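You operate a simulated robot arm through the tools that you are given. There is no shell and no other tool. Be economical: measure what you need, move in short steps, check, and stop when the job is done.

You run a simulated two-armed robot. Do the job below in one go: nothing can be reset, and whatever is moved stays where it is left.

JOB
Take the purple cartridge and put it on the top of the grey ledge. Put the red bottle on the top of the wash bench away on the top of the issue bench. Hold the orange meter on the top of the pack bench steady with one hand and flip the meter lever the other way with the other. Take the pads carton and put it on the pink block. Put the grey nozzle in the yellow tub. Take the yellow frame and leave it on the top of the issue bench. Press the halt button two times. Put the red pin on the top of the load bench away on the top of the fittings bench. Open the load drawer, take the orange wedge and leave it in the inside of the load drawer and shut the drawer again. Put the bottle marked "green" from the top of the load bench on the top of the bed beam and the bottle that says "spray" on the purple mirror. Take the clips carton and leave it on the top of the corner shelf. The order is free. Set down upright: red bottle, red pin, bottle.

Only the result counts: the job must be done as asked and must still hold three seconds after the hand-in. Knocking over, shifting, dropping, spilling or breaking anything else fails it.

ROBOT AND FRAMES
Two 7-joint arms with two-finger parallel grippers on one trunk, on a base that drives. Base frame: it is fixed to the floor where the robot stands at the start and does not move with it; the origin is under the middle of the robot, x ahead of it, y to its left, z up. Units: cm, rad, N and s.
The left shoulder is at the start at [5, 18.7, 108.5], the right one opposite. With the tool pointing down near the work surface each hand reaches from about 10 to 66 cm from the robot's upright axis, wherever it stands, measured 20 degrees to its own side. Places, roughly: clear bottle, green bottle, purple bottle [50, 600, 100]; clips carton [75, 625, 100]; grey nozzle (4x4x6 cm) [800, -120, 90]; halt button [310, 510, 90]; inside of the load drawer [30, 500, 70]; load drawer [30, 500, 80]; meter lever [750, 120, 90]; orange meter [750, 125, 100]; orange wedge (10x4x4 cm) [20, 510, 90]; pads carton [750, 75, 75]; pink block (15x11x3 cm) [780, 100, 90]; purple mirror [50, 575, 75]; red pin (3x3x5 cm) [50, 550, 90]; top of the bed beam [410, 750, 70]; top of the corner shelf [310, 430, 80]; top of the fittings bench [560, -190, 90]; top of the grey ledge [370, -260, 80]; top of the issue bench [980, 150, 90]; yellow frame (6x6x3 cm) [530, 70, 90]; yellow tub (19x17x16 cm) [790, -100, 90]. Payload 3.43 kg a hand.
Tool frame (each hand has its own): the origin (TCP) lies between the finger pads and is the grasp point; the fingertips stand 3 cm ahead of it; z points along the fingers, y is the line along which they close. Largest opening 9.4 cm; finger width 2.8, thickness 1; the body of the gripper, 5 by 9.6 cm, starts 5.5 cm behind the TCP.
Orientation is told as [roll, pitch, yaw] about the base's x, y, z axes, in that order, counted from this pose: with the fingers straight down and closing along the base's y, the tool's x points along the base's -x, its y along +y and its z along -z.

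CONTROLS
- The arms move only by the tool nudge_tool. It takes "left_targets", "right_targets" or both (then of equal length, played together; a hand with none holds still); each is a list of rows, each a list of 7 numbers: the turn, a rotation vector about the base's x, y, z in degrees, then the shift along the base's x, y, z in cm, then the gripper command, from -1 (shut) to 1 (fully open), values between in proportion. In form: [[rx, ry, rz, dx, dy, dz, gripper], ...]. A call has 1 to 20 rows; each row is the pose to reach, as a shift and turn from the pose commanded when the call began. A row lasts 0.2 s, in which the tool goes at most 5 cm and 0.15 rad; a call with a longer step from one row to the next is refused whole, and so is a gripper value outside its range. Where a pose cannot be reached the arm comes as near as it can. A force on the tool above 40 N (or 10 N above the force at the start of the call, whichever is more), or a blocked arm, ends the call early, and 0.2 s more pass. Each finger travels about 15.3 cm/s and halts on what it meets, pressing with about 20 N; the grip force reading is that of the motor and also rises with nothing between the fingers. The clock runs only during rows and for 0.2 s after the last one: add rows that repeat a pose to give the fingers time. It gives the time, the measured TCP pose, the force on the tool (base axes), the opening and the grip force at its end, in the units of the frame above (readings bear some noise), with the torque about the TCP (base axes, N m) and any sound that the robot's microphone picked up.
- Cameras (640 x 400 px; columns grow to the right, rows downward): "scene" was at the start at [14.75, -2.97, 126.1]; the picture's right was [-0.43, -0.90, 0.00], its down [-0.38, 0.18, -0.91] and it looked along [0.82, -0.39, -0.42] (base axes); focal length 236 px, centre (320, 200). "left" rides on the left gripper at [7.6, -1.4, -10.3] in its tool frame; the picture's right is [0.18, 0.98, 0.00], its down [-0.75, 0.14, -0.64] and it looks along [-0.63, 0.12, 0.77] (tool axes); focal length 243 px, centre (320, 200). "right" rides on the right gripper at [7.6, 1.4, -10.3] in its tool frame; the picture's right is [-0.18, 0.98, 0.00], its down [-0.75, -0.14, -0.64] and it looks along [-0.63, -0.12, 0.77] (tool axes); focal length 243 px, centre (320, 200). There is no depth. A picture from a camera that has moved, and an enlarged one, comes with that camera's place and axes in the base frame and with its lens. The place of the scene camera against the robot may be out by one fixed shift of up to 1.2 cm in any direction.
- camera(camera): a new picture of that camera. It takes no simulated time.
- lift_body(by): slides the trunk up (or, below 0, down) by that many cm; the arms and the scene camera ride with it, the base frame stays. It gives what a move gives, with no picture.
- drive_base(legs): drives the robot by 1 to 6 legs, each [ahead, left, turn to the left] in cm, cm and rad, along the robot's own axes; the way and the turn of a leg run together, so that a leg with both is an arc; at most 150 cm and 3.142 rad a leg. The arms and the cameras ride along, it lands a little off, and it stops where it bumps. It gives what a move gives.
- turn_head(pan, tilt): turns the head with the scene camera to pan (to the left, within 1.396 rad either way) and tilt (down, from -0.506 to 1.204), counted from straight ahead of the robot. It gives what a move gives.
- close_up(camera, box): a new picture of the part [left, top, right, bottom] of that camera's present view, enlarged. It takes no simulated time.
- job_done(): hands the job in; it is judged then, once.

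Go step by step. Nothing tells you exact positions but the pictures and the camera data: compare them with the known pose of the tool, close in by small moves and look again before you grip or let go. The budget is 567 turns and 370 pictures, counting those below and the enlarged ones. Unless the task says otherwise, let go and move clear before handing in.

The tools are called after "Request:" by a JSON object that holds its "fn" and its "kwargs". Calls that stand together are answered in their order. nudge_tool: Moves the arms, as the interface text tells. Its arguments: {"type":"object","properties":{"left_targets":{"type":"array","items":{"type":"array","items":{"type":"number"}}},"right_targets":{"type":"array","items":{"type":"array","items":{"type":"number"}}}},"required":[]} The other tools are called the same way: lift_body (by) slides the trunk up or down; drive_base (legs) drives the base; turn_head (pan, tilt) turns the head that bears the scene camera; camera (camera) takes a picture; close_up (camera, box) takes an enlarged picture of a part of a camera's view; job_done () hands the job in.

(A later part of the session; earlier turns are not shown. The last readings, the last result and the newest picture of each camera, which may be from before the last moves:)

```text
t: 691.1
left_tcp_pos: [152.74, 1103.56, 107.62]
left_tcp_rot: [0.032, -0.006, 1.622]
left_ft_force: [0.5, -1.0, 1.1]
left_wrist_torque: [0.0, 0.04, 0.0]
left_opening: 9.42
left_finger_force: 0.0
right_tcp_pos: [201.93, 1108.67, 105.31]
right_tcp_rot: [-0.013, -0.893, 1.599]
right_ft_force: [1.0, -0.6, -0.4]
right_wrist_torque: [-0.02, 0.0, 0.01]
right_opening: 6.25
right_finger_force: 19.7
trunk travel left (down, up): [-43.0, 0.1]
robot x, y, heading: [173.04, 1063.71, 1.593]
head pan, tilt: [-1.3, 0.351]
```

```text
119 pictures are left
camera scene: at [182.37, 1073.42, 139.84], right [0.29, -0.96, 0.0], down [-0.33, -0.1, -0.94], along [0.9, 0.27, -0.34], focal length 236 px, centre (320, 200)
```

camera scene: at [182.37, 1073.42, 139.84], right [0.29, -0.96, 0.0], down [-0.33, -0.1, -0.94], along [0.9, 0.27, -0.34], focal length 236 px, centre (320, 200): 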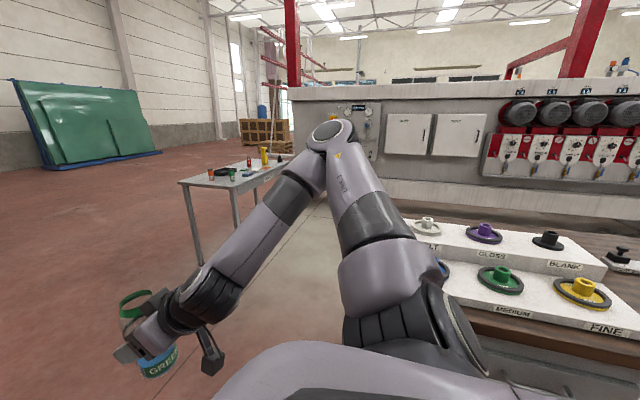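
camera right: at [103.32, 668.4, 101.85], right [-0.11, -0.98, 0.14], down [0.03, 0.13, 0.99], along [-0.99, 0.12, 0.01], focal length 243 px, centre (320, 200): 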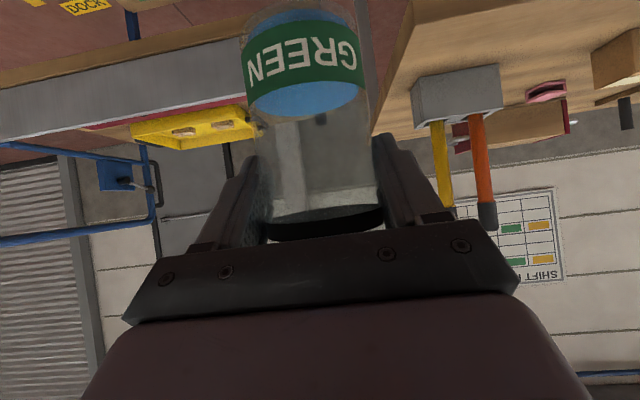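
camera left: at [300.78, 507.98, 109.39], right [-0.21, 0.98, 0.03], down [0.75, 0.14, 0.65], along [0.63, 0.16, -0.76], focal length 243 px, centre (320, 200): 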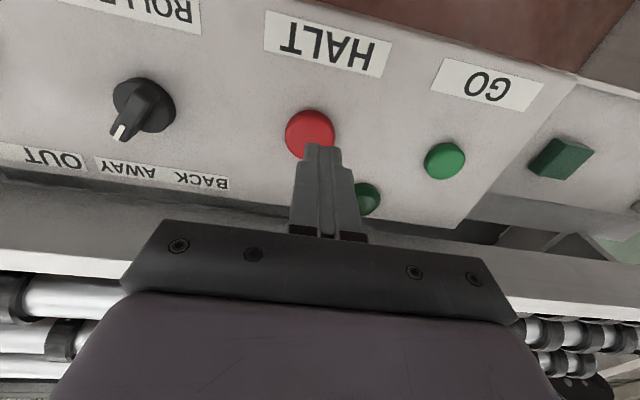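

There's a passage about 110 cm wide between the desk (x≤330) and the cabinet (x≥440). I'll go round at y about 1142 and turn south at x about 365.

Request:
{"fn": "drive_base", "kwargs": {"legs": [[78, 0, -0.02], [0, 0, -1.571], [95, 0, 0], [95, 0, 0]]}}

Request:
{"fn": "turn_head", "kwargs": {"pan": -0.9, "tilt": 0.35}}

Request:
{"fn": "camera", "kwargs": {"camera": "scene"}}

```text
t: 708.3
left_tcp_pos: [403.48, 1163.73, 107.56]
left_tcp_rot: [0.032, -0.007, 0.045]
left_ft_force: [0.0, -0.2, 0.9]
left_wrist_torque: [-0.01, -0.02, -0.01]
left_opening: 9.41
left_finger_force: 0.0
right_tcp_pos: [408.21, 1114.62, 105.31]
right_tcp_rot: [-0.011, -0.893, 0.023]
right_ft_force: [0.1, -0.3, -0.6]
right_wrist_torque: [-0.02, -0.02, 0.03]
right_opening: 6.21
right_finger_force: 20.1
trunk travel left (down, up): [-43.0, 0.1]
robot x, y, heading: [363.37, 1143.49, 0.02]
head pan, tilt: [-1.3, 0.351]
```

```text
t: 709.2
left_tcp_pos: [403.49, 1163.71, 107.48]
left_tcp_rot: [0.031, -0.006, 0.045]
left_ft_force: [0.6, -0.2, 0.8]
left_wrist_torque: [0.04, -0.01, -0.02]
left_opening: 9.39
left_finger_force: 0.1
right_tcp_pos: [408.17, 1114.53, 105.25]
right_tcp_rot: [-0.011, -0.891, 0.023]
right_ft_force: [-0.5, -0.3, -0.1]
right_wrist_torque: [-0.02, -0.02, 0.01]
right_opening: 6.23
right_finger_force: 19.8
trunk travel left (down, up): [-43.0, 0.1]
robot x, y, heading: [363.8, 1143.75, 0.021]
head pan, tilt: [-0.901, 0.351]
```

```text
118 pictures are left
camera scene: at [375.95, 1137.65, 139.84], right [-0.77, -0.63, 0.0], down [-0.22, 0.27, -0.94], along [0.59, -0.73, -0.34], focal length 236 px, centre (320, 200)
```

scene: 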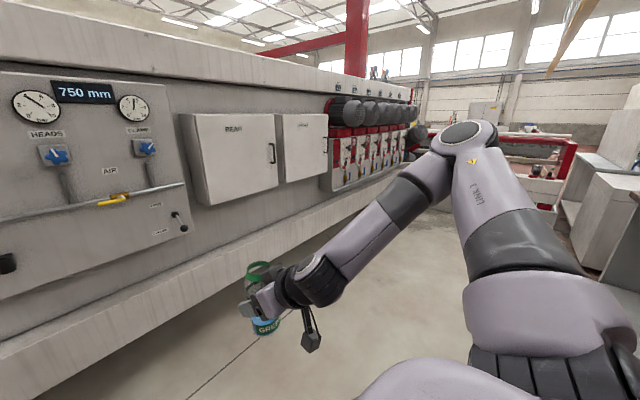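

There's more room than expected. I'll turn south and drive down towards the beam.

Request:
{"fn": "drive_base", "kwargs": {"legs": [[0, 0, -1.591], [110, 30, 0], [110, 0, 0]]}}

Request:
{"fn": "turn_head", "kwargs": {"pan": 0, "tilt": 0.4}}

Request:
{"fn": "camera", "kwargs": {"camera": "scene"}}

```text
t: 724.1
left_tcp_pos: [413.86, 883.05, 107.52]
left_tcp_rot: [0.031, -0.007, -1.55]
left_ft_force: [0.5, -0.3, -0.3]
left_wrist_torque: [0.03, -0.03, 0.0]
left_opening: 9.4
left_finger_force: 0.1
right_tcp_pos: [364.58, 879.48, 105.18]
right_tcp_rot: [-0.013, -0.892, -1.572]
right_ft_force: [-0.4, 0.1, -1.5]
right_wrist_torque: [-0.02, 0.0, -0.02]
right_opening: 6.2
right_finger_force: 20.0
trunk travel left (down, up): [-43.0, 0.1]
robot x, y, heading: [394.4, 923.49, -1.581]
head pan, tilt: [-0.901, 0.351]
```

```text
t: 725.3
left_tcp_pos: [413.72, 883.07, 107.59]
left_tcp_rot: [0.029, -0.004, -1.551]
left_ft_force: [-0.6, 0.6, 0.9]
left_wrist_torque: [-0.02, 0.01, -0.03]
left_opening: 9.43
left_finger_force: 0.0
right_tcp_pos: [364.62, 879.44, 105.2]
right_tcp_rot: [-0.012, -0.894, -1.574]
right_ft_force: [0.7, 0.5, -1.5]
right_wrist_torque: [-0.01, 0.0, 0.01]
right_opening: 6.21
right_finger_force: 20.3
trunk travel left (down, up): [-43.0, 0.1]
robot x, y, heading: [394.89, 923.51, -1.577]
head pan, tilt: [0.0, 0.4]
```

```text
117 pictures are left
camera scene: at [395.27, 909.23, 139.39], right [-1.0, 0.01, 0.0], down [0.0, 0.39, -0.92], along [-0.01, -0.92, -0.39], focal length 236 px, centre (320, 200)
```

scene: 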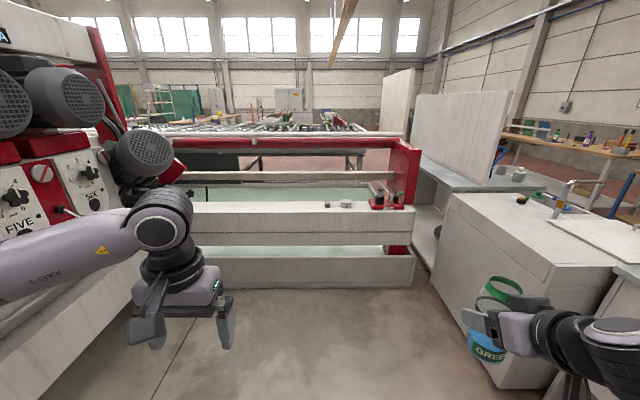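

The beam top (z about 70) spans y about 750–771, x 331–483, and is free around x 405–440. Motors stick out on my left, so I'll check their clearance.

Request:
{"fn": "turn_head", "kwargs": {"pan": 0.9, "tilt": 0.3}}

Request:
{"fn": "camera", "kwargs": {"camera": "scene"}}

```text
t: 726.5
left_tcp_pos: [413.73, 883.1, 107.56]
left_tcp_rot: [0.031, -0.006, -1.549]
left_ft_force: [-0.1, 0.9, -0.2]
left_wrist_torque: [0.01, -0.03, 0.03]
left_opening: 9.4
left_finger_force: 0.1
right_tcp_pos: [364.6, 879.51, 105.24]
right_tcp_rot: [-0.013, -0.89, -1.572]
right_ft_force: [0.0, 0.2, -1.3]
right_wrist_torque: [0.0, -0.04, -0.01]
right_opening: 6.24
right_finger_force: 20.3
trunk travel left (down, up): [-43.0, 0.1]
robot x, y, heading: [394.66, 923.25, -1.582]
head pan, tilt: [0.901, 0.3]
```

```text
116 pictures are left
camera scene: at [402.61, 912.64, 140.31], right [-0.63, -0.78, 0.0], down [-0.23, 0.19, -0.96], along [0.74, -0.6, -0.3], focal length 236 px, centre (320, 200)
```

scene: 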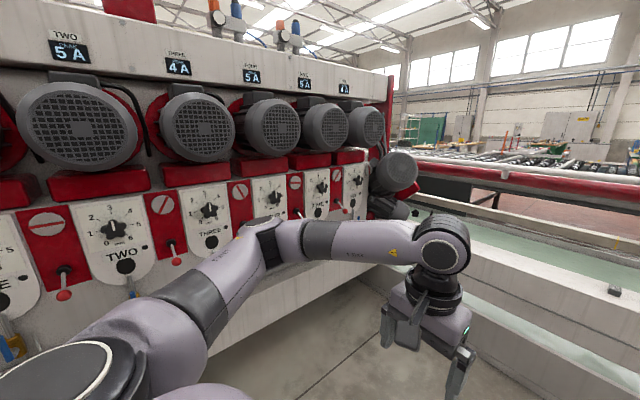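

The motors are further away (x about 475+), so there's room. I'll drive to x about 421 and approach the beam.

Request:
{"fn": "drive_base", "kwargs": {"legs": [[60, 26, 0.01], [38, 0, 0]]}}

Request:
{"fn": "turn_head", "kwargs": {"pan": -0.2, "tilt": 0.6}}

Request:
{"fn": "camera", "kwargs": {"camera": "scene"}}

Request:
{"fn": "camera", "kwargs": {"camera": "right"}}

```text
t: 732.1
left_tcp_pos: [440.85, 786.2, 107.58]
left_tcp_rot: [0.032, -0.005, -1.533]
left_ft_force: [-1.1, 0.9, 0.1]
left_wrist_torque: [0.01, 0.0, 0.0]
left_opening: 9.39
left_finger_force: 0.0
right_tcp_pos: [391.65, 781.66, 105.21]
right_tcp_rot: [-0.011, -0.891, -1.556]
right_ft_force: [0.3, -1.1, -0.7]
right_wrist_torque: [0.04, 0.0, -0.01]
right_opening: 6.22
right_finger_force: 19.7
trunk travel left (down, up): [-43.0, 0.1]
robot x, y, heading: [421.14, 825.74, -1.561]
head pan, tilt: [0.901, 0.3]
```

```text
t: 733.4
left_tcp_pos: [440.88, 786.21, 107.66]
left_tcp_rot: [0.032, -0.006, -1.534]
left_ft_force: [0.8, 0.0, 1.0]
left_wrist_torque: [-0.01, 0.0, 0.01]
left_opening: 9.4
left_finger_force: 0.0
right_tcp_pos: [391.73, 781.72, 105.17]
right_tcp_rot: [-0.012, -0.892, -1.557]
right_ft_force: [-0.5, 0.0, -1.5]
right_wrist_torque: [0.02, 0.01, -0.03]
right_opening: 6.22
right_finger_force: 20.2
trunk travel left (down, up): [-43.0, 0.1]
robot x, y, heading: [421.19, 826.04, -1.564]
head pan, tilt: [-0.201, 0.6]
```

```text
115 pictures are left
camera scene: at [420.08, 812.6, 137.57], right [-0.98, 0.19, 0.0], down [0.11, 0.55, -0.83], along [-0.16, -0.81, -0.56], focal length 236 px, centre (320, 200)
```

scene: 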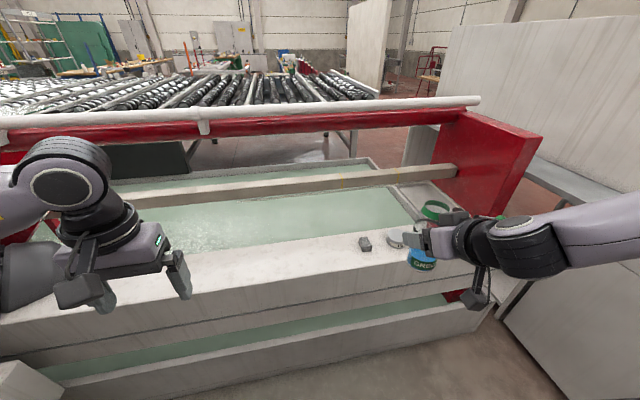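

```text
114 pictures are left
camera right: at [393.07, 794.44, 105.82], right [0.98, -0.11, 0.14], down [-0.13, 0.03, 0.99], along [-0.11, -0.99, 0.01], focal length 243 px, centre (320, 200)
```

right: 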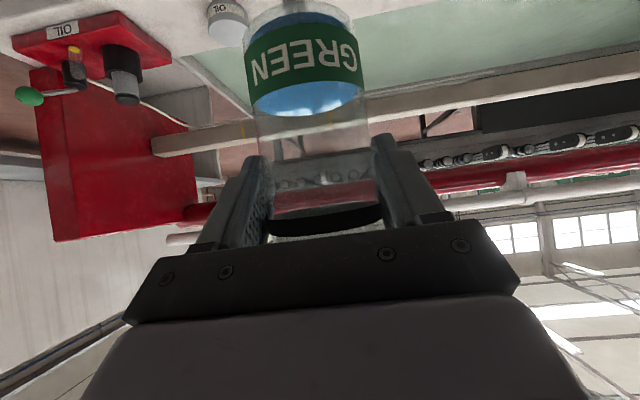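

The beam top spans y about 740–766, with a black clip and a puck at x≤393. I'll aim the jar at about [408,754], moving the base closer and raising the left hand out of the way.

Request:
{"fn": "nudge_tool", "kwargs": {"left_targets": [[0, 0, 0, 0, 4, 3, 1], [0, 0, 0, 0, 7, 6, 1], [0, 0, 0, 0, 9, 10, 1]]}}

Request:
{"fn": "drive_base", "kwargs": {"legs": [[19, 8, -0.007]]}}

Request:
{"fn": "lift_body", "kwargs": {"by": -15}}

Request:
{"fn": "camera", "kwargs": {"camera": "right"}}

Request:
{"fn": "camera", "kwargs": {"camera": "scene"}}

```text
t: 734.2
left_tcp_pos: [440.86, 795.47, 117.74]
left_tcp_rot: [0.032, -0.004, -1.533]
left_ft_force: [-0.2, 0.3, 0.5]
left_wrist_torque: [-0.01, -0.01, 0.03]
left_opening: 9.42
left_finger_force: 0.1
right_tcp_pos: [391.59, 781.73, 105.19]
right_tcp_rot: [-0.012, -0.893, -1.554]
right_ft_force: [0.3, 0.8, -0.4]
right_wrist_torque: [-0.01, 0.0, 0.0]
right_opening: 6.22
right_finger_force: 20.0
trunk travel left (down, up): [-43.0, 0.1]
robot x, y, heading: [420.72, 825.83, -1.561]
head pan, tilt: [-0.201, 0.6]
```

```text
t: 735.9
left_tcp_pos: [448.84, 776.45, 117.67]
left_tcp_rot: [0.032, -0.006, -1.54]
left_ft_force: [0.6, -0.6, -0.5]
left_wrist_torque: [-0.01, 0.02, 0.05]
left_opening: 9.39
left_finger_force: 0.1
right_tcp_pos: [399.4, 763.2, 105.18]
right_tcp_rot: [-0.012, -0.891, -1.562]
right_ft_force: [-0.1, -0.1, -1.4]
right_wrist_torque: [-0.02, -0.01, 0.0]
right_opening: 6.25
right_finger_force: 19.9
trunk travel left (down, up): [-43.0, 0.1]
robot x, y, heading: [429.54, 807.5, -1.568]
head pan, tilt: [-0.201, 0.6]
```

```text
t: 737.6
left_tcp_pos: [448.69, 776.34, 102.78]
left_tcp_rot: [0.031, -0.005, -1.542]
left_ft_force: [0.2, -0.5, 0.7]
left_wrist_torque: [0.02, -0.01, -0.01]
left_opening: 9.41
left_finger_force: 0.0
right_tcp_pos: [399.42, 763.22, 90.23]
right_tcp_rot: [-0.013, -0.893, -1.562]
right_ft_force: [-0.5, -0.4, -1.3]
right_wrist_torque: [0.02, -0.01, -0.01]
right_opening: 6.22
right_finger_force: 19.9
trunk travel left (down, up): [-28.0, 15.1]
robot x, y, heading: [429.5, 807.29, -1.568]
head pan, tilt: [-0.201, 0.6]
```

```text
113 pictures are left
camera right: at [400.95, 775.83, 90.82], right [0.98, -0.12, 0.14], down [-0.13, 0.03, 0.99], along [-0.12, -0.99, 0.01], focal length 243 px, centre (320, 200)
```

right: 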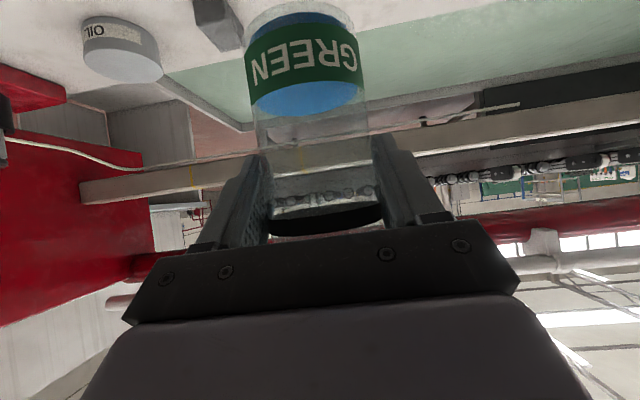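

```text
112 pictures are left
camera scene: at [428.07, 793.81, 122.57], right [-0.98, 0.2, 0.0], down [0.11, 0.55, -0.83], along [-0.16, -0.81, -0.56], focal length 236 px, centre (320, 200)
```

scene: 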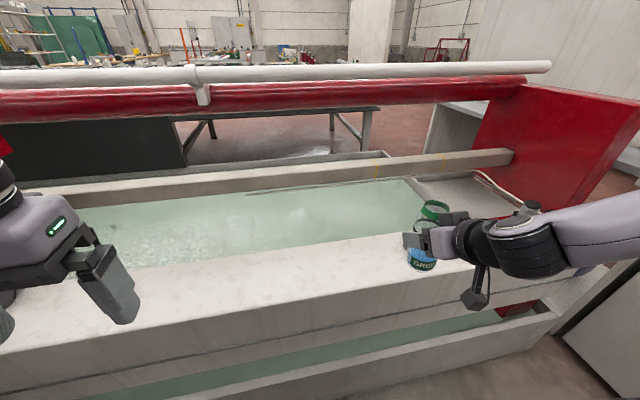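

I'll move the base slightly closer, then extend to [405,750].

Request:
{"fn": "drive_base", "kwargs": {"legs": [[5, 5, 0]]}}

Request:
{"fn": "nudge_tool", "kwargs": {"right_targets": [[0, 0, 0, 0, -3, 0, -1], [0, 0, 0, 1, -6, 0, -1], [0, 0, 0, 1, -8, 0, -1]]}}

Request:
{"fn": "camera", "kwargs": {"camera": "right"}}

Request:
{"fn": "camera", "kwargs": {"camera": "scene"}}

```text
t: 738.6
left_tcp_pos: [453.67, 771.34, 102.71]
left_tcp_rot: [0.032, -0.006, -1.541]
left_ft_force: [1.0, -0.1, 0.1]
left_wrist_torque: [0.01, 0.02, -0.01]
left_opening: 9.4
left_finger_force: 0.0
right_tcp_pos: [404.37, 758.3, 90.27]
right_tcp_rot: [-0.014, -0.892, -1.563]
right_ft_force: [-0.4, 0.2, -0.8]
right_wrist_torque: [0.01, 0.01, 0.01]
right_opening: 6.25
right_finger_force: 20.1
trunk travel left (down, up): [-28.0, 15.1]
robot x, y, heading: [434.44, 802.38, -1.57]
head pan, tilt: [-0.201, 0.6]
```

```text
t: 739.4
left_tcp_pos: [453.69, 771.37, 102.67]
left_tcp_rot: [0.032, -0.005, -1.54]
left_ft_force: [0.7, 0.4, 0.9]
left_wrist_torque: [0.01, -0.02, 0.02]
left_opening: 9.41
left_finger_force: 0.1
right_tcp_pos: [405.26, 750.43, 90.19]
right_tcp_rot: [-0.013, -0.89, -1.564]
right_ft_force: [0.3, -0.1, -1.1]
right_wrist_torque: [0.01, 0.01, 0.02]
right_opening: 6.23
right_finger_force: 20.3
trunk travel left (down, up): [-28.0, 15.1]
robot x, y, heading: [434.24, 802.48, -1.571]
head pan, tilt: [-0.201, 0.6]
```

```text
111 pictures are left
camera right: at [406.84, 762.96, 90.75], right [0.98, -0.12, 0.14], down [-0.13, 0.03, 0.99], along [-0.12, -0.99, 0.01], focal length 243 px, centre (320, 200)
```

right: 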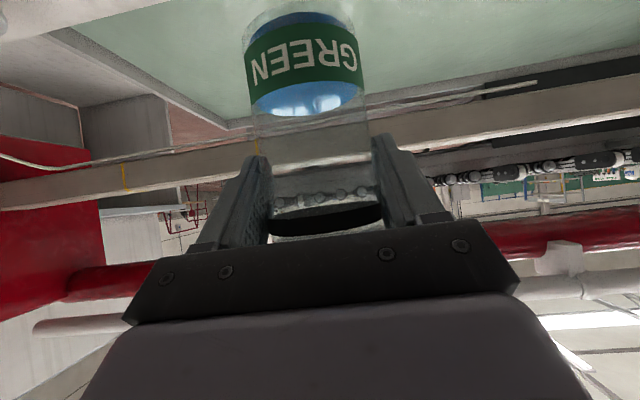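

```text
110 pictures are left
camera scene: at [432.98, 788.91, 122.56], right [-0.98, 0.2, 0.0], down [0.11, 0.55, -0.82], along [-0.16, -0.81, -0.57], focal length 236 px, centre (320, 200)
```

scene: 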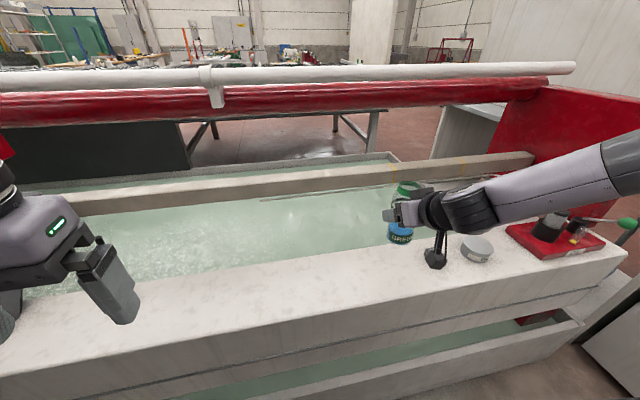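

The jar is above the middle of the beam. I'll lower with the trunk.

Request:
{"fn": "lift_body", "kwargs": {"by": -9}}

Request:
{"fn": "camera", "kwargs": {"camera": "right"}}

Request:
{"fn": "close_up", "kwargs": {"camera": "scene", "box": [320, 150, 520, 290]}}

```text
t: 740.7
left_tcp_pos: [453.68, 771.47, 93.77]
left_tcp_rot: [0.031, -0.005, -1.541]
left_ft_force: [0.7, 1.2, 0.1]
left_wrist_torque: [-0.02, 0.0, 0.02]
left_opening: 9.41
left_finger_force: 0.0
right_tcp_pos: [405.22, 750.26, 81.19]
right_tcp_rot: [-0.012, -0.892, -1.563]
right_ft_force: [0.3, 0.2, -1.0]
right_wrist_torque: [-0.01, 0.0, -0.01]
right_opening: 6.21
right_finger_force: 20.0
trunk travel left (down, up): [-19.0, 24.1]
robot x, y, heading: [434.28, 802.3, -1.566]
head pan, tilt: [-0.201, 0.6]
```

```text
109 pictures are left
camera right: at [406.81, 762.99, 81.77], right [0.98, -0.12, 0.14], down [-0.13, 0.03, 0.99], along [-0.12, -0.99, 0.01], focal length 243 px, centre (320, 200)
```

right: 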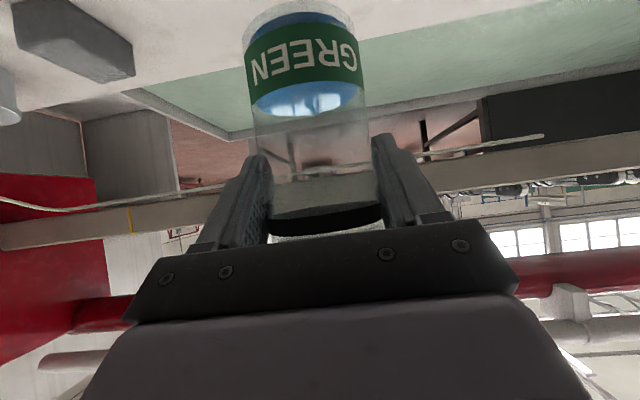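

```text
2.86 times, centred on (420, 220) of scene
camera zoom: at [432.98, 788.93, 113.57], right [-0.98, 0.2, 0.0], down [0.11, 0.55, -0.83], along [-0.16, -0.81, -0.56], focal length 673 px, centre (34, 143)
```

zoom: 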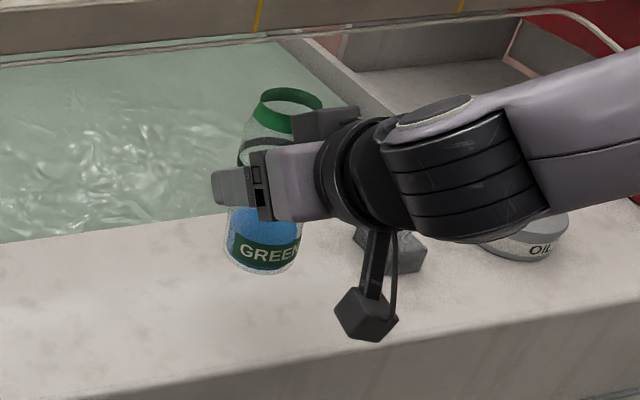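

Request:
{"fn": "lift_body", "kwargs": {"by": -2}}

Request:
{"fn": "lift_body", "kwargs": {"by": -0.6}}

Request:
{"fn": "lift_body", "kwargs": {"by": -0.6}}

```text
t: 741.3
left_tcp_pos: [453.76, 771.41, 91.69]
left_tcp_rot: [0.033, -0.004, -1.54]
left_ft_force: [0.0, 0.3, -0.8]
left_wrist_torque: [0.01, -0.02, -0.02]
left_opening: 9.41
left_finger_force: 0.1
right_tcp_pos: [405.31, 750.25, 79.19]
right_tcp_rot: [-0.013, -0.892, -1.565]
right_ft_force: [-0.3, 0.3, -1.3]
right_wrist_torque: [-0.04, 0.0, 0.02]
right_opening: 6.24
right_finger_force: 19.7
trunk travel left (down, up): [-17.0, 26.1]
robot x, y, heading: [433.61, 802.47, -1.566]
head pan, tilt: [-0.201, 0.6]
```

```text
t: 741.9
left_tcp_pos: [453.68, 771.52, 91.06]
left_tcp_rot: [0.031, -0.004, -1.541]
left_ft_force: [-0.9, 1.0, -1.0]
left_wrist_torque: [0.01, -0.01, 0.0]
left_opening: 9.4
left_finger_force: 0.1
right_tcp_pos: [405.28, 750.4, 78.56]
right_tcp_rot: [-0.013, -0.892, -1.563]
right_ft_force: [-0.3, -0.2, -0.8]
right_wrist_torque: [0.01, 0.02, 0.0]
right_opening: 6.23
right_finger_force: 20.3
trunk travel left (down, up): [-16.4, 26.7]
robot x, y, heading: [434.2, 802.63, -1.568]
head pan, tilt: [-0.201, 0.6]
```

```text
t: 742.4
left_tcp_pos: [453.67, 771.51, 90.47]
left_tcp_rot: [0.031, -0.006, -1.541]
left_ft_force: [0.1, 0.6, 0.2]
left_wrist_torque: [0.06, -0.04, -0.02]
left_opening: 9.42
left_finger_force: 0.1
right_tcp_pos: [405.3, 750.33, 78.05]
right_tcp_rot: [-0.013, -0.891, -1.563]
right_ft_force: [-0.3, 0.1, -1.4]
right_wrist_torque: [-0.03, 0.01, -0.01]
right_opening: 6.22
right_finger_force: 19.9
trunk travel left (down, up): [-15.8, 27.3]
robot x, y, heading: [434.14, 802.29, -1.573]
head pan, tilt: [-0.201, 0.6]
```

Still in the air, so I'll keep lowering in small steps.

Request:
{"fn": "lift_body", "kwargs": {"by": -0.7}}

Request:
{"fn": "lift_body", "kwargs": {"by": -0.6}}

Request:
{"fn": "close_up", "kwargs": {"camera": "scene", "box": [320, 150, 520, 290]}}

```text
t: 743.0
left_tcp_pos: [453.56, 771.53, 89.79]
left_tcp_rot: [0.032, -0.006, -1.539]
left_ft_force: [0.2, 0.6, 0.5]
left_wrist_torque: [0.03, -0.01, 0.02]
left_opening: 9.4
left_finger_force: 0.1
right_tcp_pos: [405.26, 750.26, 77.25]
right_tcp_rot: [-0.013, -0.892, -1.563]
right_ft_force: [0.4, -0.3, -1.0]
right_wrist_torque: [0.02, 0.01, 0.01]
right_opening: 6.23
right_finger_force: 20.2
trunk travel left (down, up): [-15.1, 28.0]
robot x, y, heading: [434.27, 802.53, -1.57]
head pan, tilt: [-0.201, 0.6]
```

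```text
t: 743.5
left_tcp_pos: [453.73, 771.39, 89.18]
left_tcp_rot: [0.031, -0.007, -1.543]
left_ft_force: [-0.4, 0.9, 0.1]
left_wrist_torque: [-0.04, -0.02, 0.01]
left_opening: 9.41
left_finger_force: 0.0
right_tcp_pos: [405.24, 750.26, 76.65]
right_tcp_rot: [-0.012, -0.892, -1.565]
right_ft_force: [0.0, -0.2, -0.7]
right_wrist_torque: [0.01, 0.0, -0.01]
right_opening: 6.23
right_finger_force: 19.9
trunk travel left (down, up): [-14.5, 28.6]
robot x, y, heading: [434.21, 802.35, -1.562]
head pan, tilt: [-0.201, 0.6]
```

```text
2.86 times, centred on (420, 220) of scene
camera zoom: at [432.98, 788.93, 109.06], right [-0.98, 0.2, 0.0], down [0.11, 0.55, -0.83], along [-0.16, -0.81, -0.56], focal length 673 px, centre (34, 143)
```

zoom: 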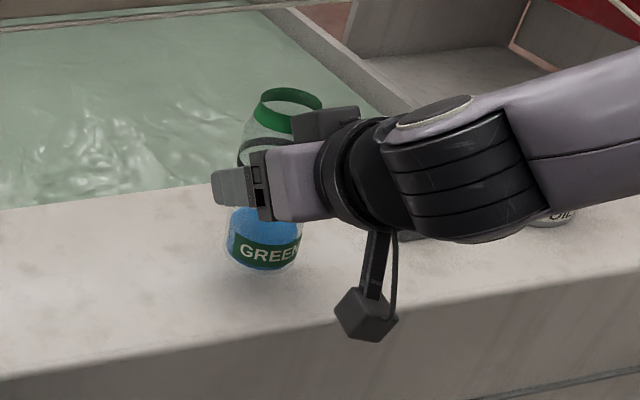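

Request:
{"fn": "lift_body", "kwargs": {"by": -0.7}}

Request:
{"fn": "lift_body", "kwargs": {"by": -0.6}}

Request:
{"fn": "lift_body", "kwargs": {"by": -0.6}}

```text
t: 744.1
left_tcp_pos: [453.64, 771.5, 88.53]
left_tcp_rot: [0.031, -0.005, -1.542]
left_ft_force: [0.2, -0.4, 0.5]
left_wrist_torque: [-0.01, 0.01, -0.01]
left_opening: 9.38
left_finger_force: 0.2
right_tcp_pos: [405.35, 750.27, 75.92]
right_tcp_rot: [-0.011, -0.892, -1.565]
right_ft_force: [0.8, -0.4, -1.0]
right_wrist_torque: [-0.01, 0.0, 0.0]
right_opening: 6.22
right_finger_force: 20.0
trunk travel left (down, up): [-13.8, 29.3]
robot x, y, heading: [434.24, 802.53, -1.572]
head pan, tilt: [-0.201, 0.6]
```

```text
t: 744.7
left_tcp_pos: [453.67, 771.56, 87.86]
left_tcp_rot: [0.034, -0.006, -1.542]
left_ft_force: [-0.6, 0.4, -0.5]
left_wrist_torque: [0.06, 0.01, 0.04]
left_opening: 9.41
left_finger_force: 0.1
right_tcp_pos: [405.12, 750.28, 75.31]
right_tcp_rot: [-0.012, -0.892, -1.563]
right_ft_force: [-0.1, 0.0, -1.0]
right_wrist_torque: [0.02, 0.03, -0.03]
right_opening: 6.19
right_finger_force: 19.7
trunk travel left (down, up): [-13.2, 29.9]
robot x, y, heading: [434.07, 802.54, -1.568]
head pan, tilt: [-0.201, 0.6]
```

```text
t: 745.2
left_tcp_pos: [453.64, 771.38, 87.29]
left_tcp_rot: [0.031, -0.004, -1.54]
left_ft_force: [-0.1, -0.1, 0.2]
left_wrist_torque: [-0.01, -0.03, -0.05]
left_opening: 9.41
left_finger_force: 0.0
right_tcp_pos: [405.24, 750.27, 74.78]
right_tcp_rot: [-0.012, -0.893, -1.565]
right_ft_force: [0.3, 0.8, -1.5]
right_wrist_torque: [0.02, -0.03, 0.02]
right_opening: 6.2
right_finger_force: 20.2
trunk travel left (down, up): [-12.6, 30.5]
robot x, y, heading: [434.26, 802.4, -1.566]
head pan, tilt: [-0.201, 0.6]
```

Request:
{"fn": "camera", "kwargs": {"camera": "right"}}

Request:
{"fn": "close_up", "kwargs": {"camera": "scene", "box": [320, 150, 520, 290]}}

```text
106 pictures are left
camera right: at [406.81, 762.99, 75.36], right [0.98, -0.12, 0.14], down [-0.13, 0.03, 0.99], along [-0.12, -0.99, 0.01], focal length 243 px, centre (320, 200)
```

right: 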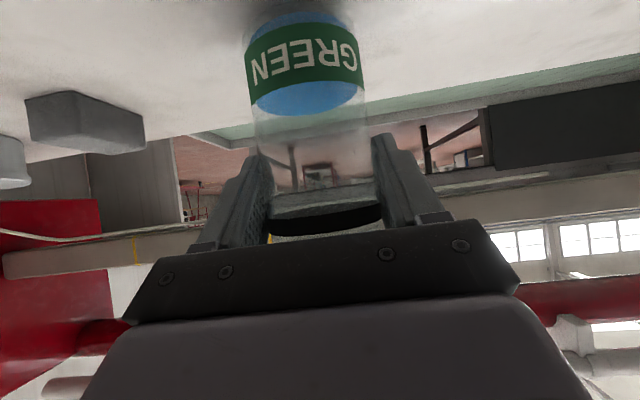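

```text
2.86 times, centred on (420, 220) of scene
camera zoom: at [432.98, 788.93, 107.16], right [-0.98, 0.2, 0.0], down [0.11, 0.55, -0.83], along [-0.16, -0.81, -0.56], focal length 673 px, centre (34, 143)
```

zoom: 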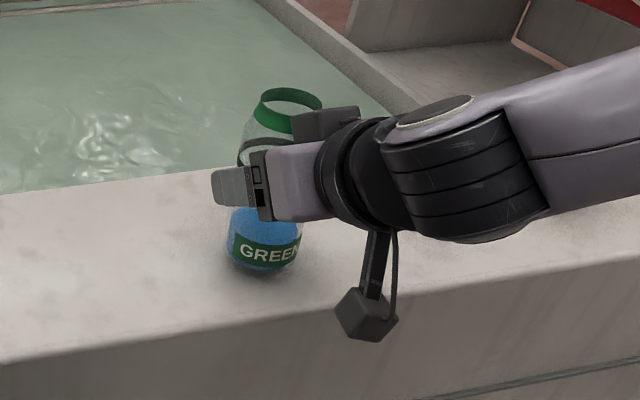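

Request:
{"fn": "lift_body", "kwargs": {"by": -0.5}}

Request:
{"fn": "lift_body", "kwargs": {"by": -0.5}}

Request:
{"fn": "lift_body", "kwargs": {"by": -0.4}}

```text
t: 745.8
left_tcp_pos: [453.73, 771.41, 86.88]
left_tcp_rot: [0.032, -0.005, -1.54]
left_ft_force: [-0.3, 0.1, -0.1]
left_wrist_torque: [0.03, -0.02, -0.01]
left_opening: 9.38
left_finger_force: 0.1
right_tcp_pos: [405.22, 750.33, 74.25]
right_tcp_rot: [-0.013, -0.892, -1.565]
right_ft_force: [-0.1, 0.3, 0.0]
right_wrist_torque: [0.01, -0.02, -0.04]
right_opening: 6.21
right_finger_force: 20.1
trunk travel left (down, up): [-12.1, 31.0]
robot x, y, heading: [434.23, 802.41, -1.569]
head pan, tilt: [-0.201, 0.6]
```

```text
t: 746.3
left_tcp_pos: [453.7, 771.52, 86.36]
left_tcp_rot: [0.032, -0.008, -1.541]
left_ft_force: [-0.8, 1.1, -0.5]
left_wrist_torque: [0.01, -0.05, -0.01]
left_opening: 9.38
left_finger_force: 0.0
right_tcp_pos: [405.28, 750.31, 74.12]
right_tcp_rot: [-0.013, -0.897, -1.562]
right_ft_force: [-0.9, 0.8, 8.0]
right_wrist_torque: [-0.13, -0.06, 0.0]
right_opening: 6.22
right_finger_force: 20.0
trunk travel left (down, up): [-11.6, 31.5]
robot x, y, heading: [434.44, 802.48, -1.569]
head pan, tilt: [-0.201, 0.6]
```

```text
t: 746.8
left_tcp_pos: [453.64, 771.41, 85.95]
left_tcp_rot: [0.03, -0.008, -1.54]
left_ft_force: [-0.2, 0.2, 0.6]
left_wrist_torque: [-0.04, -0.01, -0.05]
left_opening: 9.41
left_finger_force: 0.1
right_tcp_pos: [405.31, 750.27, 73.51]
right_tcp_rot: [-0.015, -0.898, -1.562]
right_ft_force: [-2.0, 1.1, 15.3]
right_wrist_torque: [-0.28, -0.01, -0.03]
right_opening: 6.26
right_finger_force: 19.9
trunk travel left (down, up): [-11.2, 31.9]
robot x, y, heading: [433.69, 802.35, -1.573]
head pan, tilt: [-0.201, 0.6]
```

Contact. I'll relieve a little, open, and pull back.

Request:
{"fn": "lift_body", "kwargs": {"by": 0.5}}

Request:
{"fn": "nudge_tool", "kwargs": {"right_targets": [[0, 0, 0, 0, 0, 0, 0.4], [0, 0, 0, 0, 0, 0, 0.7], [0, 0, 0, 0, 0, 0, 0.75], [0, 0, 0, 0, 3, 0.3, 0.75], [0, 0, 0, 0, 7, 1, 0.75], [0, 0, 0, 0, 10, 2, 0.75]]}}

Request:
{"fn": "camera", "kwargs": {"camera": "right"}}

Request:
{"fn": "close_up", "kwargs": {"camera": "scene", "box": [320, 150, 520, 290]}}

```text
t: 747.4
left_tcp_pos: [453.66, 771.48, 86.41]
left_tcp_rot: [0.031, -0.006, -1.54]
left_ft_force: [0.5, -0.5, -0.7]
left_wrist_torque: [-0.04, -0.04, 0.03]
left_opening: 9.42
left_finger_force: 0.1
right_tcp_pos: [405.18, 750.52, 73.54]
right_tcp_rot: [-0.011, -0.883, -1.563]
right_ft_force: [0.6, 0.2, 0.5]
right_wrist_torque: [-0.01, -0.01, 0.0]
right_opening: 6.22
right_finger_force: 20.4
trunk travel left (down, up): [-11.7, 31.4]
robot x, y, heading: [434.83, 802.66, -1.566]
head pan, tilt: [-0.201, 0.6]
```

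```text
t: 748.8
left_tcp_pos: [453.67, 771.56, 86.42]
left_tcp_rot: [0.032, -0.005, -1.542]
left_ft_force: [-1.2, -0.6, 0.4]
left_wrist_torque: [-0.02, 0.02, 0.03]
left_opening: 9.4
left_finger_force: 0.1
right_tcp_pos: [405.09, 760.45, 75.95]
right_tcp_rot: [-0.012, -0.891, -1.563]
right_ft_force: [0.9, 0.6, 0.4]
right_wrist_torque: [0.01, 0.02, 0.01]
right_opening: 8.21
right_finger_force: 0.1
trunk travel left (down, up): [-11.7, 31.4]
robot x, y, heading: [434.42, 802.55, -1.566]
head pan, tilt: [-0.201, 0.6]
```

```text
104 pictures are left
camera right: at [406.65, 773.0, 76.48], right [0.98, -0.12, 0.14], down [-0.13, 0.03, 0.99], along [-0.12, -0.99, 0.01], focal length 243 px, centre (320, 200)
```

right: 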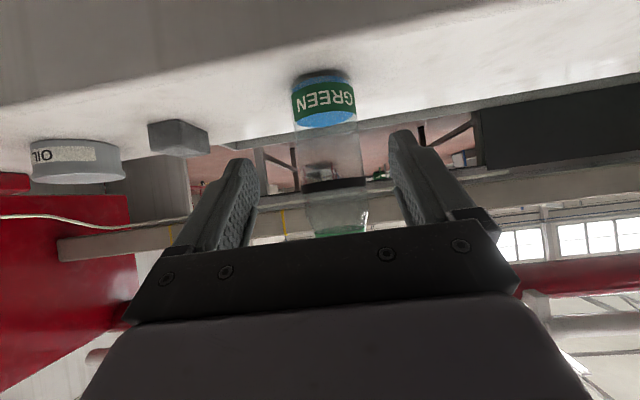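

```text
2.86 times, centred on (420, 220) of scene
camera zoom: at [432.98, 788.93, 106.27], right [-0.98, 0.2, 0.0], down [0.11, 0.55, -0.83], along [-0.16, -0.81, -0.56], focal length 673 px, centre (34, 143)
```

zoom: 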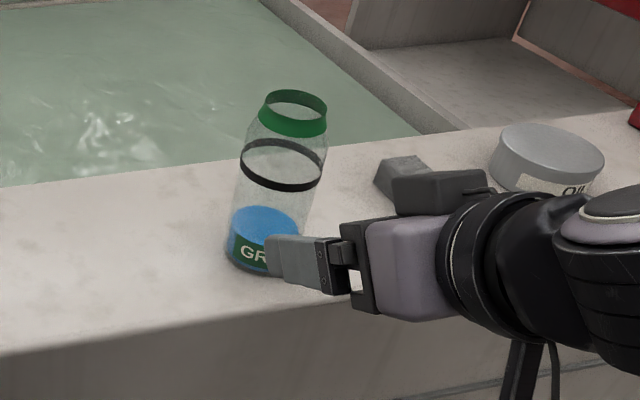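

The GREEN bottle stands on the beam. I'll raise the trunk, straighten the right hand, and drive back round to the load bench.

Request:
{"fn": "lift_body", "kwargs": {"by": 20}}

Request:
{"fn": "drive_base", "kwargs": {"legs": [[-60, 0, 0]]}}

Request:
{"fn": "nudge_tool", "kwargs": {"right_targets": [[-8, 0, 0, 0, 0, 2, 1], [-16, 0, 0, 0, 0, 4, 1], [-24, 0, 0, 0, 0, 6, 1], [-32, 0, 0, 0, 2, 8, 1], [-40, 0, 0, 0, 4, 8, 1], [-48, 0, 0, 0, 6, 8, 1], [-51, 0, 0, 0, 7, 8, 1]]}}

Request:
{"fn": "drive_base", "kwargs": {"legs": [[-70, -40, 0], [-105, 0, 0], [-105, 0, 0], [0, 0, -1.571], [110, 0, 0], [85, 0, 0]]}}

```text
t: 750.9
left_tcp_pos: [453.71, 771.42, 106.35]
left_tcp_rot: [0.03, -0.004, -1.542]
left_ft_force: [-0.4, -0.7, 0.7]
left_wrist_torque: [0.0, -0.01, -0.01]
left_opening: 9.4
left_finger_force: 0.1
right_tcp_pos: [405.09, 760.28, 95.88]
right_tcp_rot: [-0.012, -0.891, -1.564]
right_ft_force: [-0.7, -0.1, 0.0]
right_wrist_torque: [-0.01, -0.02, -0.01]
right_opening: 8.24
right_finger_force: 0.0
trunk travel left (down, up): [-31.7, 11.4]
robot x, y, heading: [434.06, 802.46, -1.568]
head pan, tilt: [-0.201, 0.6]
```

```text
t: 754.3
left_tcp_pos: [453.54, 831.16, 106.5]
left_tcp_rot: [0.03, -0.005, -1.541]
left_ft_force: [-0.2, 0.1, -0.1]
left_wrist_torque: [0.01, 0.02, 0.02]
left_opening: 9.4
left_finger_force: 0.0
right_tcp_pos: [405.06, 820.08, 95.8]
right_tcp_rot: [-0.011, -0.893, -1.564]
right_ft_force: [0.6, 0.5, -0.2]
right_wrist_torque: [0.0, 0.0, 0.02]
right_opening: 8.22
right_finger_force: 0.0
trunk travel left (down, up): [-31.7, 11.4]
robot x, y, heading: [433.89, 862.42, -1.568]
head pan, tilt: [-0.201, 0.6]
```

```text
t: 755.9
left_tcp_pos: [453.63, 831.33, 106.45]
left_tcp_rot: [0.033, -0.005, -1.541]
left_ft_force: [0.2, -1.5, -0.1]
left_wrist_torque: [-0.02, -0.03, -0.02]
left_opening: 9.39
left_finger_force: 0.1
right_tcp_pos: [398.02, 819.26, 113.15]
right_tcp_rot: [-1.601, -1.562, 0.018]
right_ft_force: [0.4, -0.4, 0.2]
right_wrist_torque: [0.0, -0.01, 0.0]
right_opening: 9.4
right_finger_force: 0.1
right hand out of reach, approached as far as the arm can: row 1, 2, 3, 4, 5, 6, 7
trunk travel left (down, up): [-31.7, 11.4]
robot x, y, heading: [434.17, 862.21, -1.569]
head pan, tilt: [-0.201, 0.6]
```

```text
t: 783.4
left_tcp_pos: [164.41, 1122.39, 106.31]
left_tcp_rot: [0.03, -0.006, -3.125]
left_ft_force: [0.2, 0.1, 0.0]
left_wrist_torque: [-0.03, -0.01, 0.01]
left_opening: 9.4
left_finger_force: 0.1
right_tcp_pos: [153.16, 1178.13, 113.3]
right_tcp_rot: [-1.518, -1.562, -1.649]
right_ft_force: [-0.3, 0.1, -0.3]
right_wrist_torque: [-0.01, 0.01, 0.0]
right_opening: 9.4
right_finger_force: 0.0
trunk travel left (down, up): [-31.7, 11.4]
robot x, y, heading: [195.41, 1141.44, 3.131]
head pan, tilt: [-0.201, 0.6]
```

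I rotated the right hand the wrong way (it's now horizontal), so I'll correct that here in open space.

Request:
{"fn": "nudge_tool", "kwargs": {"right_targets": [[0, -8, 0, 0, 0, 0, 1], [0, -16, 0, 0, 0, 0, 1], [0, -24, 0, 0, 0, 0, 1], [0, -32, 0, 0, 0, 0, 1], [0, -40, 0, 0, 0, 0, 1], [0, -48, 0, 0, 0, 0, 1], [0, -56, 0, 0, 0, 0, 1], [0, -64, 0, 0, 0, 0, 1], [0, -72, 0, 0, 0, 0, 1], [0, -80, 0, 0, 0, -1, 1], [0, -86, 0, 0, 0, -2, 1], [0, -89.5, 0, 0, 0, -3, 1]]}}

Request:
{"fn": "turn_head", "kwargs": {"pan": 0.3, "tilt": 0.3}}

Request:
{"fn": "camera", "kwargs": {"camera": "scene"}}

```text
t: 786.0
left_tcp_pos: [164.4, 1122.35, 106.38]
left_tcp_rot: [0.032, -0.006, -3.125]
left_ft_force: [0.3, -0.2, -0.1]
left_wrist_torque: [-0.01, 0.0, 0.01]
left_opening: 9.41
left_finger_force: 0.2
right_tcp_pos: [153.22, 1177.95, 110.31]
right_tcp_rot: [-0.026, -0.006, -3.132]
right_ft_force: [0.2, 0.5, -0.1]
right_wrist_torque: [-0.05, -0.03, -0.01]
right_opening: 9.39
right_finger_force: 0.0
trunk travel left (down, up): [-31.7, 11.4]
robot x, y, heading: [195.42, 1141.51, 3.13]
head pan, tilt: [-0.201, 0.6]
```

```text
t: 786.9
left_tcp_pos: [164.42, 1122.25, 106.46]
left_tcp_rot: [0.032, -0.005, -3.126]
left_ft_force: [0.7, 0.5, -0.3]
left_wrist_torque: [0.0, -0.01, 0.0]
left_opening: 9.4
left_finger_force: 0.0
right_tcp_pos: [153.19, 1178.14, 110.29]
right_tcp_rot: [-0.026, -0.008, -3.134]
right_ft_force: [-0.1, -0.4, -0.6]
right_wrist_torque: [0.02, 0.03, -0.02]
right_opening: 9.39
right_finger_force: 0.0
trunk travel left (down, up): [-31.7, 11.4]
robot x, y, heading: [195.65, 1141.4, 3.13]
head pan, tilt: [0.3, 0.3]
```

```text
102 pictures are left
camera scene: at [181.45, 1139.83, 129.01], right [-0.28, 0.96, 0.0], down [0.28, 0.08, -0.96], along [-0.92, -0.27, -0.3], focal length 236 px, centre (320, 200)
```

scene: 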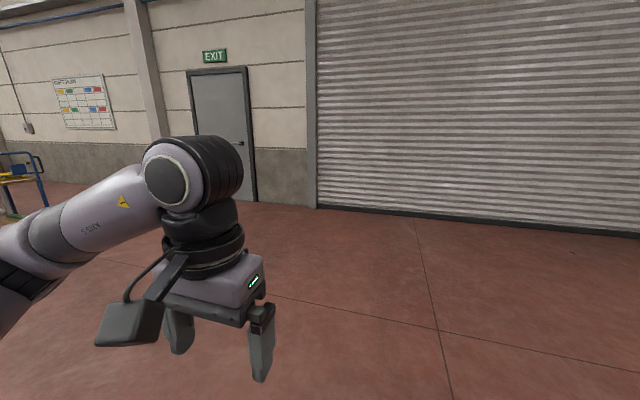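

Next I'll go back south to the load bench's south end, where the drawer is.

Request:
{"fn": "drive_base", "kwargs": {"legs": [[0, 140, 0.01], [0, 140, 0], [0, 140, 0], [0, 140, 0], [25, 70, 0]]}}

Request:
{"fn": "turn_head", "kwargs": {"pan": -0.1, "tilt": 0.5}}

Request:
{"fn": "camera", "kwargs": {"camera": "scene"}}

```text
t: 817.5
left_tcp_pos: [110.47, 494.19, 106.4]
left_tcp_rot: [0.031, -0.006, 3.075]
left_ft_force: [-0.7, -0.2, 0.2]
left_wrist_torque: [0.01, 0.0, -0.01]
left_opening: 9.41
left_finger_force: 0.1
right_tcp_pos: [103.99, 550.69, 110.38]
right_tcp_rot: [-0.026, -0.008, 3.068]
right_ft_force: [0.1, 0.3, -0.9]
right_wrist_torque: [0.02, -0.02, -0.01]
right_opening: 9.41
right_finger_force: 0.2
trunk travel left (down, up): [-31.7, 11.4]
robot x, y, heading: [143.14, 510.73, 3.05]
head pan, tilt: [0.3, 0.3]
```

```text
t: 818.4
left_tcp_pos: [110.53, 494.13, 106.49]
left_tcp_rot: [0.033, -0.005, 3.075]
left_ft_force: [0.3, -0.1, 0.3]
left_wrist_torque: [-0.03, 0.0, 0.03]
left_opening: 9.41
left_finger_force: 0.0
right_tcp_pos: [103.82, 550.7, 110.34]
right_tcp_rot: [-0.026, -0.008, 3.069]
right_ft_force: [0.2, 0.2, -0.1]
right_wrist_torque: [0.03, 0.0, 0.03]
right_opening: 9.4
right_finger_force: 0.0
trunk travel left (down, up): [-31.7, 11.4]
robot x, y, heading: [142.88, 510.75, 3.043]
head pan, tilt: [-0.099, 0.499]
```

```text
101 pictures are left
camera scene: at [129.01, 513.96, 127.18], right [0.19, 0.98, 0.0], down [0.47, -0.09, -0.88], along [-0.86, 0.17, -0.48], focal length 236 px, centre (320, 200)
```

scene: 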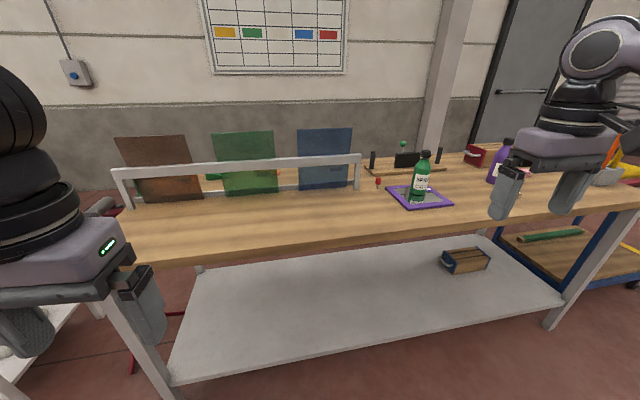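

The drawer must open on the bench's west side, so I'll go round the north end of the bench and cart.

Request:
{"fn": "drive_base", "kwargs": {"legs": [[0, -110, 0.09], [0, -110, 0], [0, -100, 0]]}}

Request:
{"fn": "turn_head", "kwargs": {"pan": 0.35, "tilt": 0.35}}

Request:
{"fn": "camera", "kwargs": {"camera": "scene"}}

```text
t: 834.0
left_tcp_pos: [116.82, 810.91, 106.43]
left_tcp_rot: [0.032, -0.006, -3.126]
left_ft_force: [0.6, 0.1, 0.7]
left_wrist_torque: [-0.01, 0.01, -0.01]
left_opening: 9.41
left_finger_force: 0.1
right_tcp_pos: [105.61, 866.75, 110.36]
right_tcp_rot: [-0.025, -0.009, -3.134]
right_ft_force: [0.6, -0.4, -0.8]
right_wrist_torque: [-0.02, 0.0, 0.01]
right_opening: 9.37
right_finger_force: 0.2
trunk travel left (down, up): [-31.7, 11.4]
robot x, y, heading: [147.8, 830.15, 3.128]
head pan, tilt: [-0.099, 0.499]
```

```text
t: 834.9
left_tcp_pos: [116.87, 810.88, 106.29]
left_tcp_rot: [0.031, -0.006, -3.126]
left_ft_force: [0.6, 0.1, -0.2]
left_wrist_torque: [-0.03, 0.02, 0.0]
left_opening: 9.38
left_finger_force: 0.1
right_tcp_pos: [105.62, 866.74, 110.36]
right_tcp_rot: [-0.027, -0.01, -3.133]
right_ft_force: [0.0, 0.9, -0.1]
right_wrist_torque: [0.0, -0.01, 0.02]
right_opening: 9.41
right_finger_force: 0.2
trunk travel left (down, up): [-31.7, 11.4]
robot x, y, heading: [148.26, 829.9, 3.13]
head pan, tilt: [0.351, 0.351]
```

```text
100 pictures are left
camera scene: at [133.99, 828.0, 128.54], right [-0.33, 0.94, 0.0], down [0.32, 0.11, -0.94], along [-0.89, -0.31, -0.34], focal length 236 px, centre (320, 200)
```

scene: 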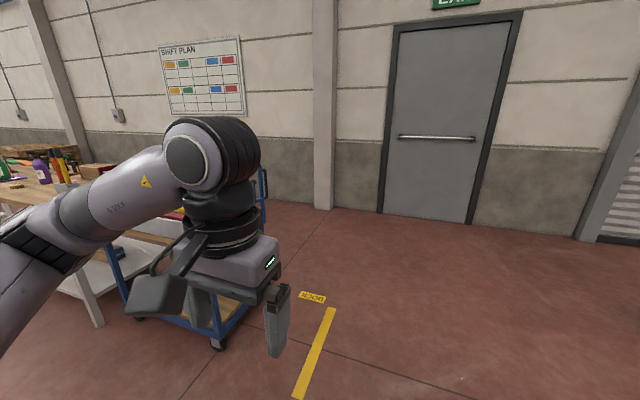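

Request:
{"fn": "drive_base", "kwargs": {"legs": [[115, 0, 0.01], [115, 0, 0], [0, 150, 0], [0, 150, 0], [0, 0, 1.571], [0, 0, 1.571]]}}

Request:
{"fn": "turn_head", "kwargs": {"pan": 0, "tilt": 0.5}}

Request:
{"fn": "camera", "kwargs": {"camera": "scene"}}

```text
t: 868.0
left_tcp_pos: [-55.97, 550.65, 106.44]
left_tcp_rot: [0.031, -0.004, 0.012]
left_ft_force: [0.4, 0.6, -0.8]
left_wrist_torque: [0.0, -0.01, 0.01]
left_opening: 9.45
left_finger_force: 0.0
right_tcp_pos: [-45.06, 494.93, 110.34]
right_tcp_rot: [-0.025, -0.009, 0.003]
right_ft_force: [0.5, -0.2, -0.3]
right_wrist_torque: [-0.01, -0.01, 0.02]
right_opening: 9.42
right_finger_force: 0.1
trunk travel left (down, up): [-31.7, 11.4]
robot x, y, heading: [-87.31, 532.2, -0.018]
head pan, tilt: [0.351, 0.351]
```

```text
t: 868.8
left_tcp_pos: [-56.0, 550.69, 106.39]
left_tcp_rot: [0.032, -0.006, 0.011]
left_ft_force: [-0.2, -0.3, -0.4]
left_wrist_torque: [0.02, 0.0, 0.01]
left_opening: 9.39
left_finger_force: 0.1
right_tcp_pos: [-45.01, 494.9, 110.39]
right_tcp_rot: [-0.027, -0.008, 0.003]
right_ft_force: [0.3, 0.4, 0.2]
right_wrist_torque: [-0.01, -0.01, -0.02]
right_opening: 9.41
right_finger_force: 0.0
trunk travel left (down, up): [-31.7, 11.4]
robot x, y, heading: [-87.02, 531.85, -0.017]
head pan, tilt: [0.0, 0.499]
```

```text
99 pictures are left
camera scene: at [-71.79, 532.47, 127.18], right [-0.02, -1.0, 0.0], down [-0.48, 0.01, -0.88], along [0.88, -0.01, -0.48], focal length 236 px, centre (320, 200)
```

scene: 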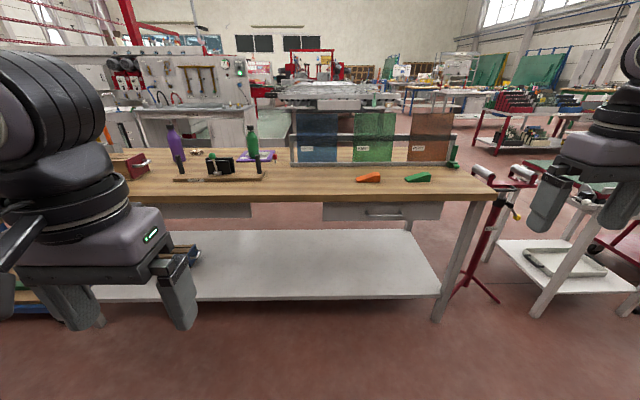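

The drawer is on this west side, with a bar handle at about [5,505,77]; the orange wedge lies at about [24.5,510]. I'll take the wedge first with the left hand (turned 90°), then open the drawer with the right.

Request:
{"fn": "nudge_tool", "kwargs": {"left_targets": [[0, 0, 8, 0, 0, 0, 1], [0, 0, 16, 0, 0, 0, 1], [0, 0, 24, 0, 0, 0, 1], [0, 0, 32, 0, 0, 0, 1], [0, 0, 40, 0, 0, 0, 1], [0, 0, 48, 0, 0, 0, 1], [0, 0, 56, 0, 0, 0, 1], [0, 0, 64, 0, 0, 0, 1], [0, 0, 72, 0, 0, 0, 1], [0, 0, 80, 0, 0, 0, 1], [0, 0, 86, 0, 0, 0, 1], [0, 0, 89, 0, 0, 0, 1]]}}

Request:
{"fn": "drive_base", "kwargs": {"legs": [[58, -40, 0.017]]}}

Request:
{"fn": "camera", "kwargs": {"camera": "left"}}

Request:
{"fn": "camera", "kwargs": {"camera": "scene"}}

```text
t: 871.4
left_tcp_pos: [-55.97, 550.6, 106.46]
left_tcp_rot: [0.033, -0.004, 1.567]
left_ft_force: [1.4, -0.8, 0.2]
left_wrist_torque: [-0.03, -0.01, -0.01]
left_opening: 9.41
left_finger_force: 0.3
right_tcp_pos: [-45.02, 494.79, 110.49]
right_tcp_rot: [-0.026, -0.008, 0.006]
right_ft_force: [0.3, 0.7, 0.2]
right_wrist_torque: [0.03, 0.0, 0.02]
right_opening: 9.42
right_finger_force: 0.0
trunk travel left (down, up): [-31.7, 11.4]
robot x, y, heading: [-87.56, 532.11, -0.021]
head pan, tilt: [0.0, 0.499]
```

```text
t: 875.3
left_tcp_pos: [2.82, 510.74, 106.49]
left_tcp_rot: [0.032, -0.005, 1.587]
left_ft_force: [0.3, 0.0, 0.1]
left_wrist_torque: [0.01, -0.02, -0.04]
left_opening: 9.38
left_finger_force: 0.0
right_tcp_pos: [14.95, 455.17, 110.34]
right_tcp_rot: [-0.026, -0.009, 0.027]
right_ft_force: [0.1, -0.3, -0.8]
right_wrist_torque: [0.0, -0.01, 0.01]
right_opening: 9.4
right_finger_force: 0.1
trunk travel left (down, up): [-31.7, 11.4]
robot x, y, heading: [-28.23, 491.02, 0.006]
head pan, tilt: [0.0, 0.499]
```

```text
98 pictures are left
camera left: at [4.57, 503.19, 116.67], right [-0.98, -0.2, 0.03], down [-0.13, 0.75, 0.65], along [-0.15, 0.63, -0.76], focal length 243 px, centre (320, 200)
```

left: 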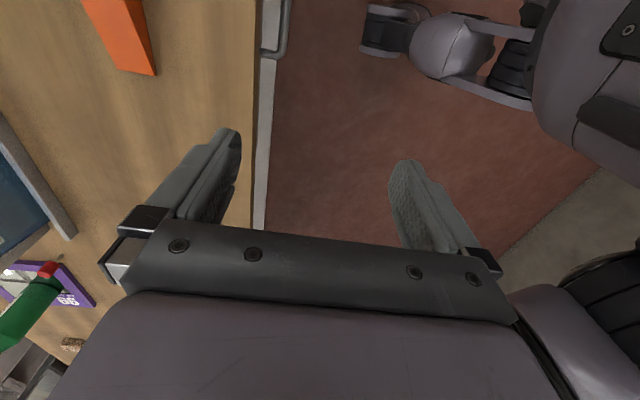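

```text
97 pictures are left
camera scene: at [-12.64, 492.22, 127.17], right [0.01, -1.0, 0.0], down [-0.48, 0.0, -0.88], along [0.88, 0.0, -0.48], focal length 236 px, centre (320, 200)
```

scene: 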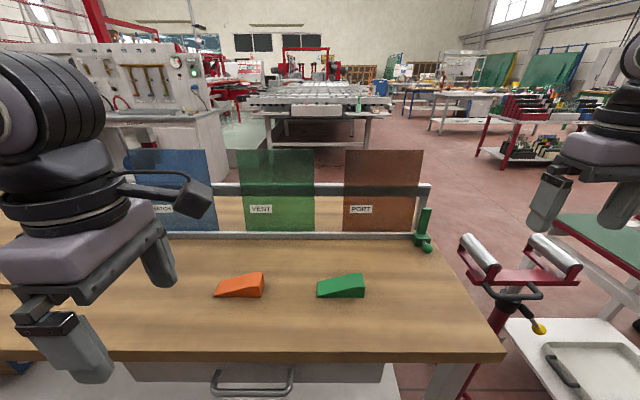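

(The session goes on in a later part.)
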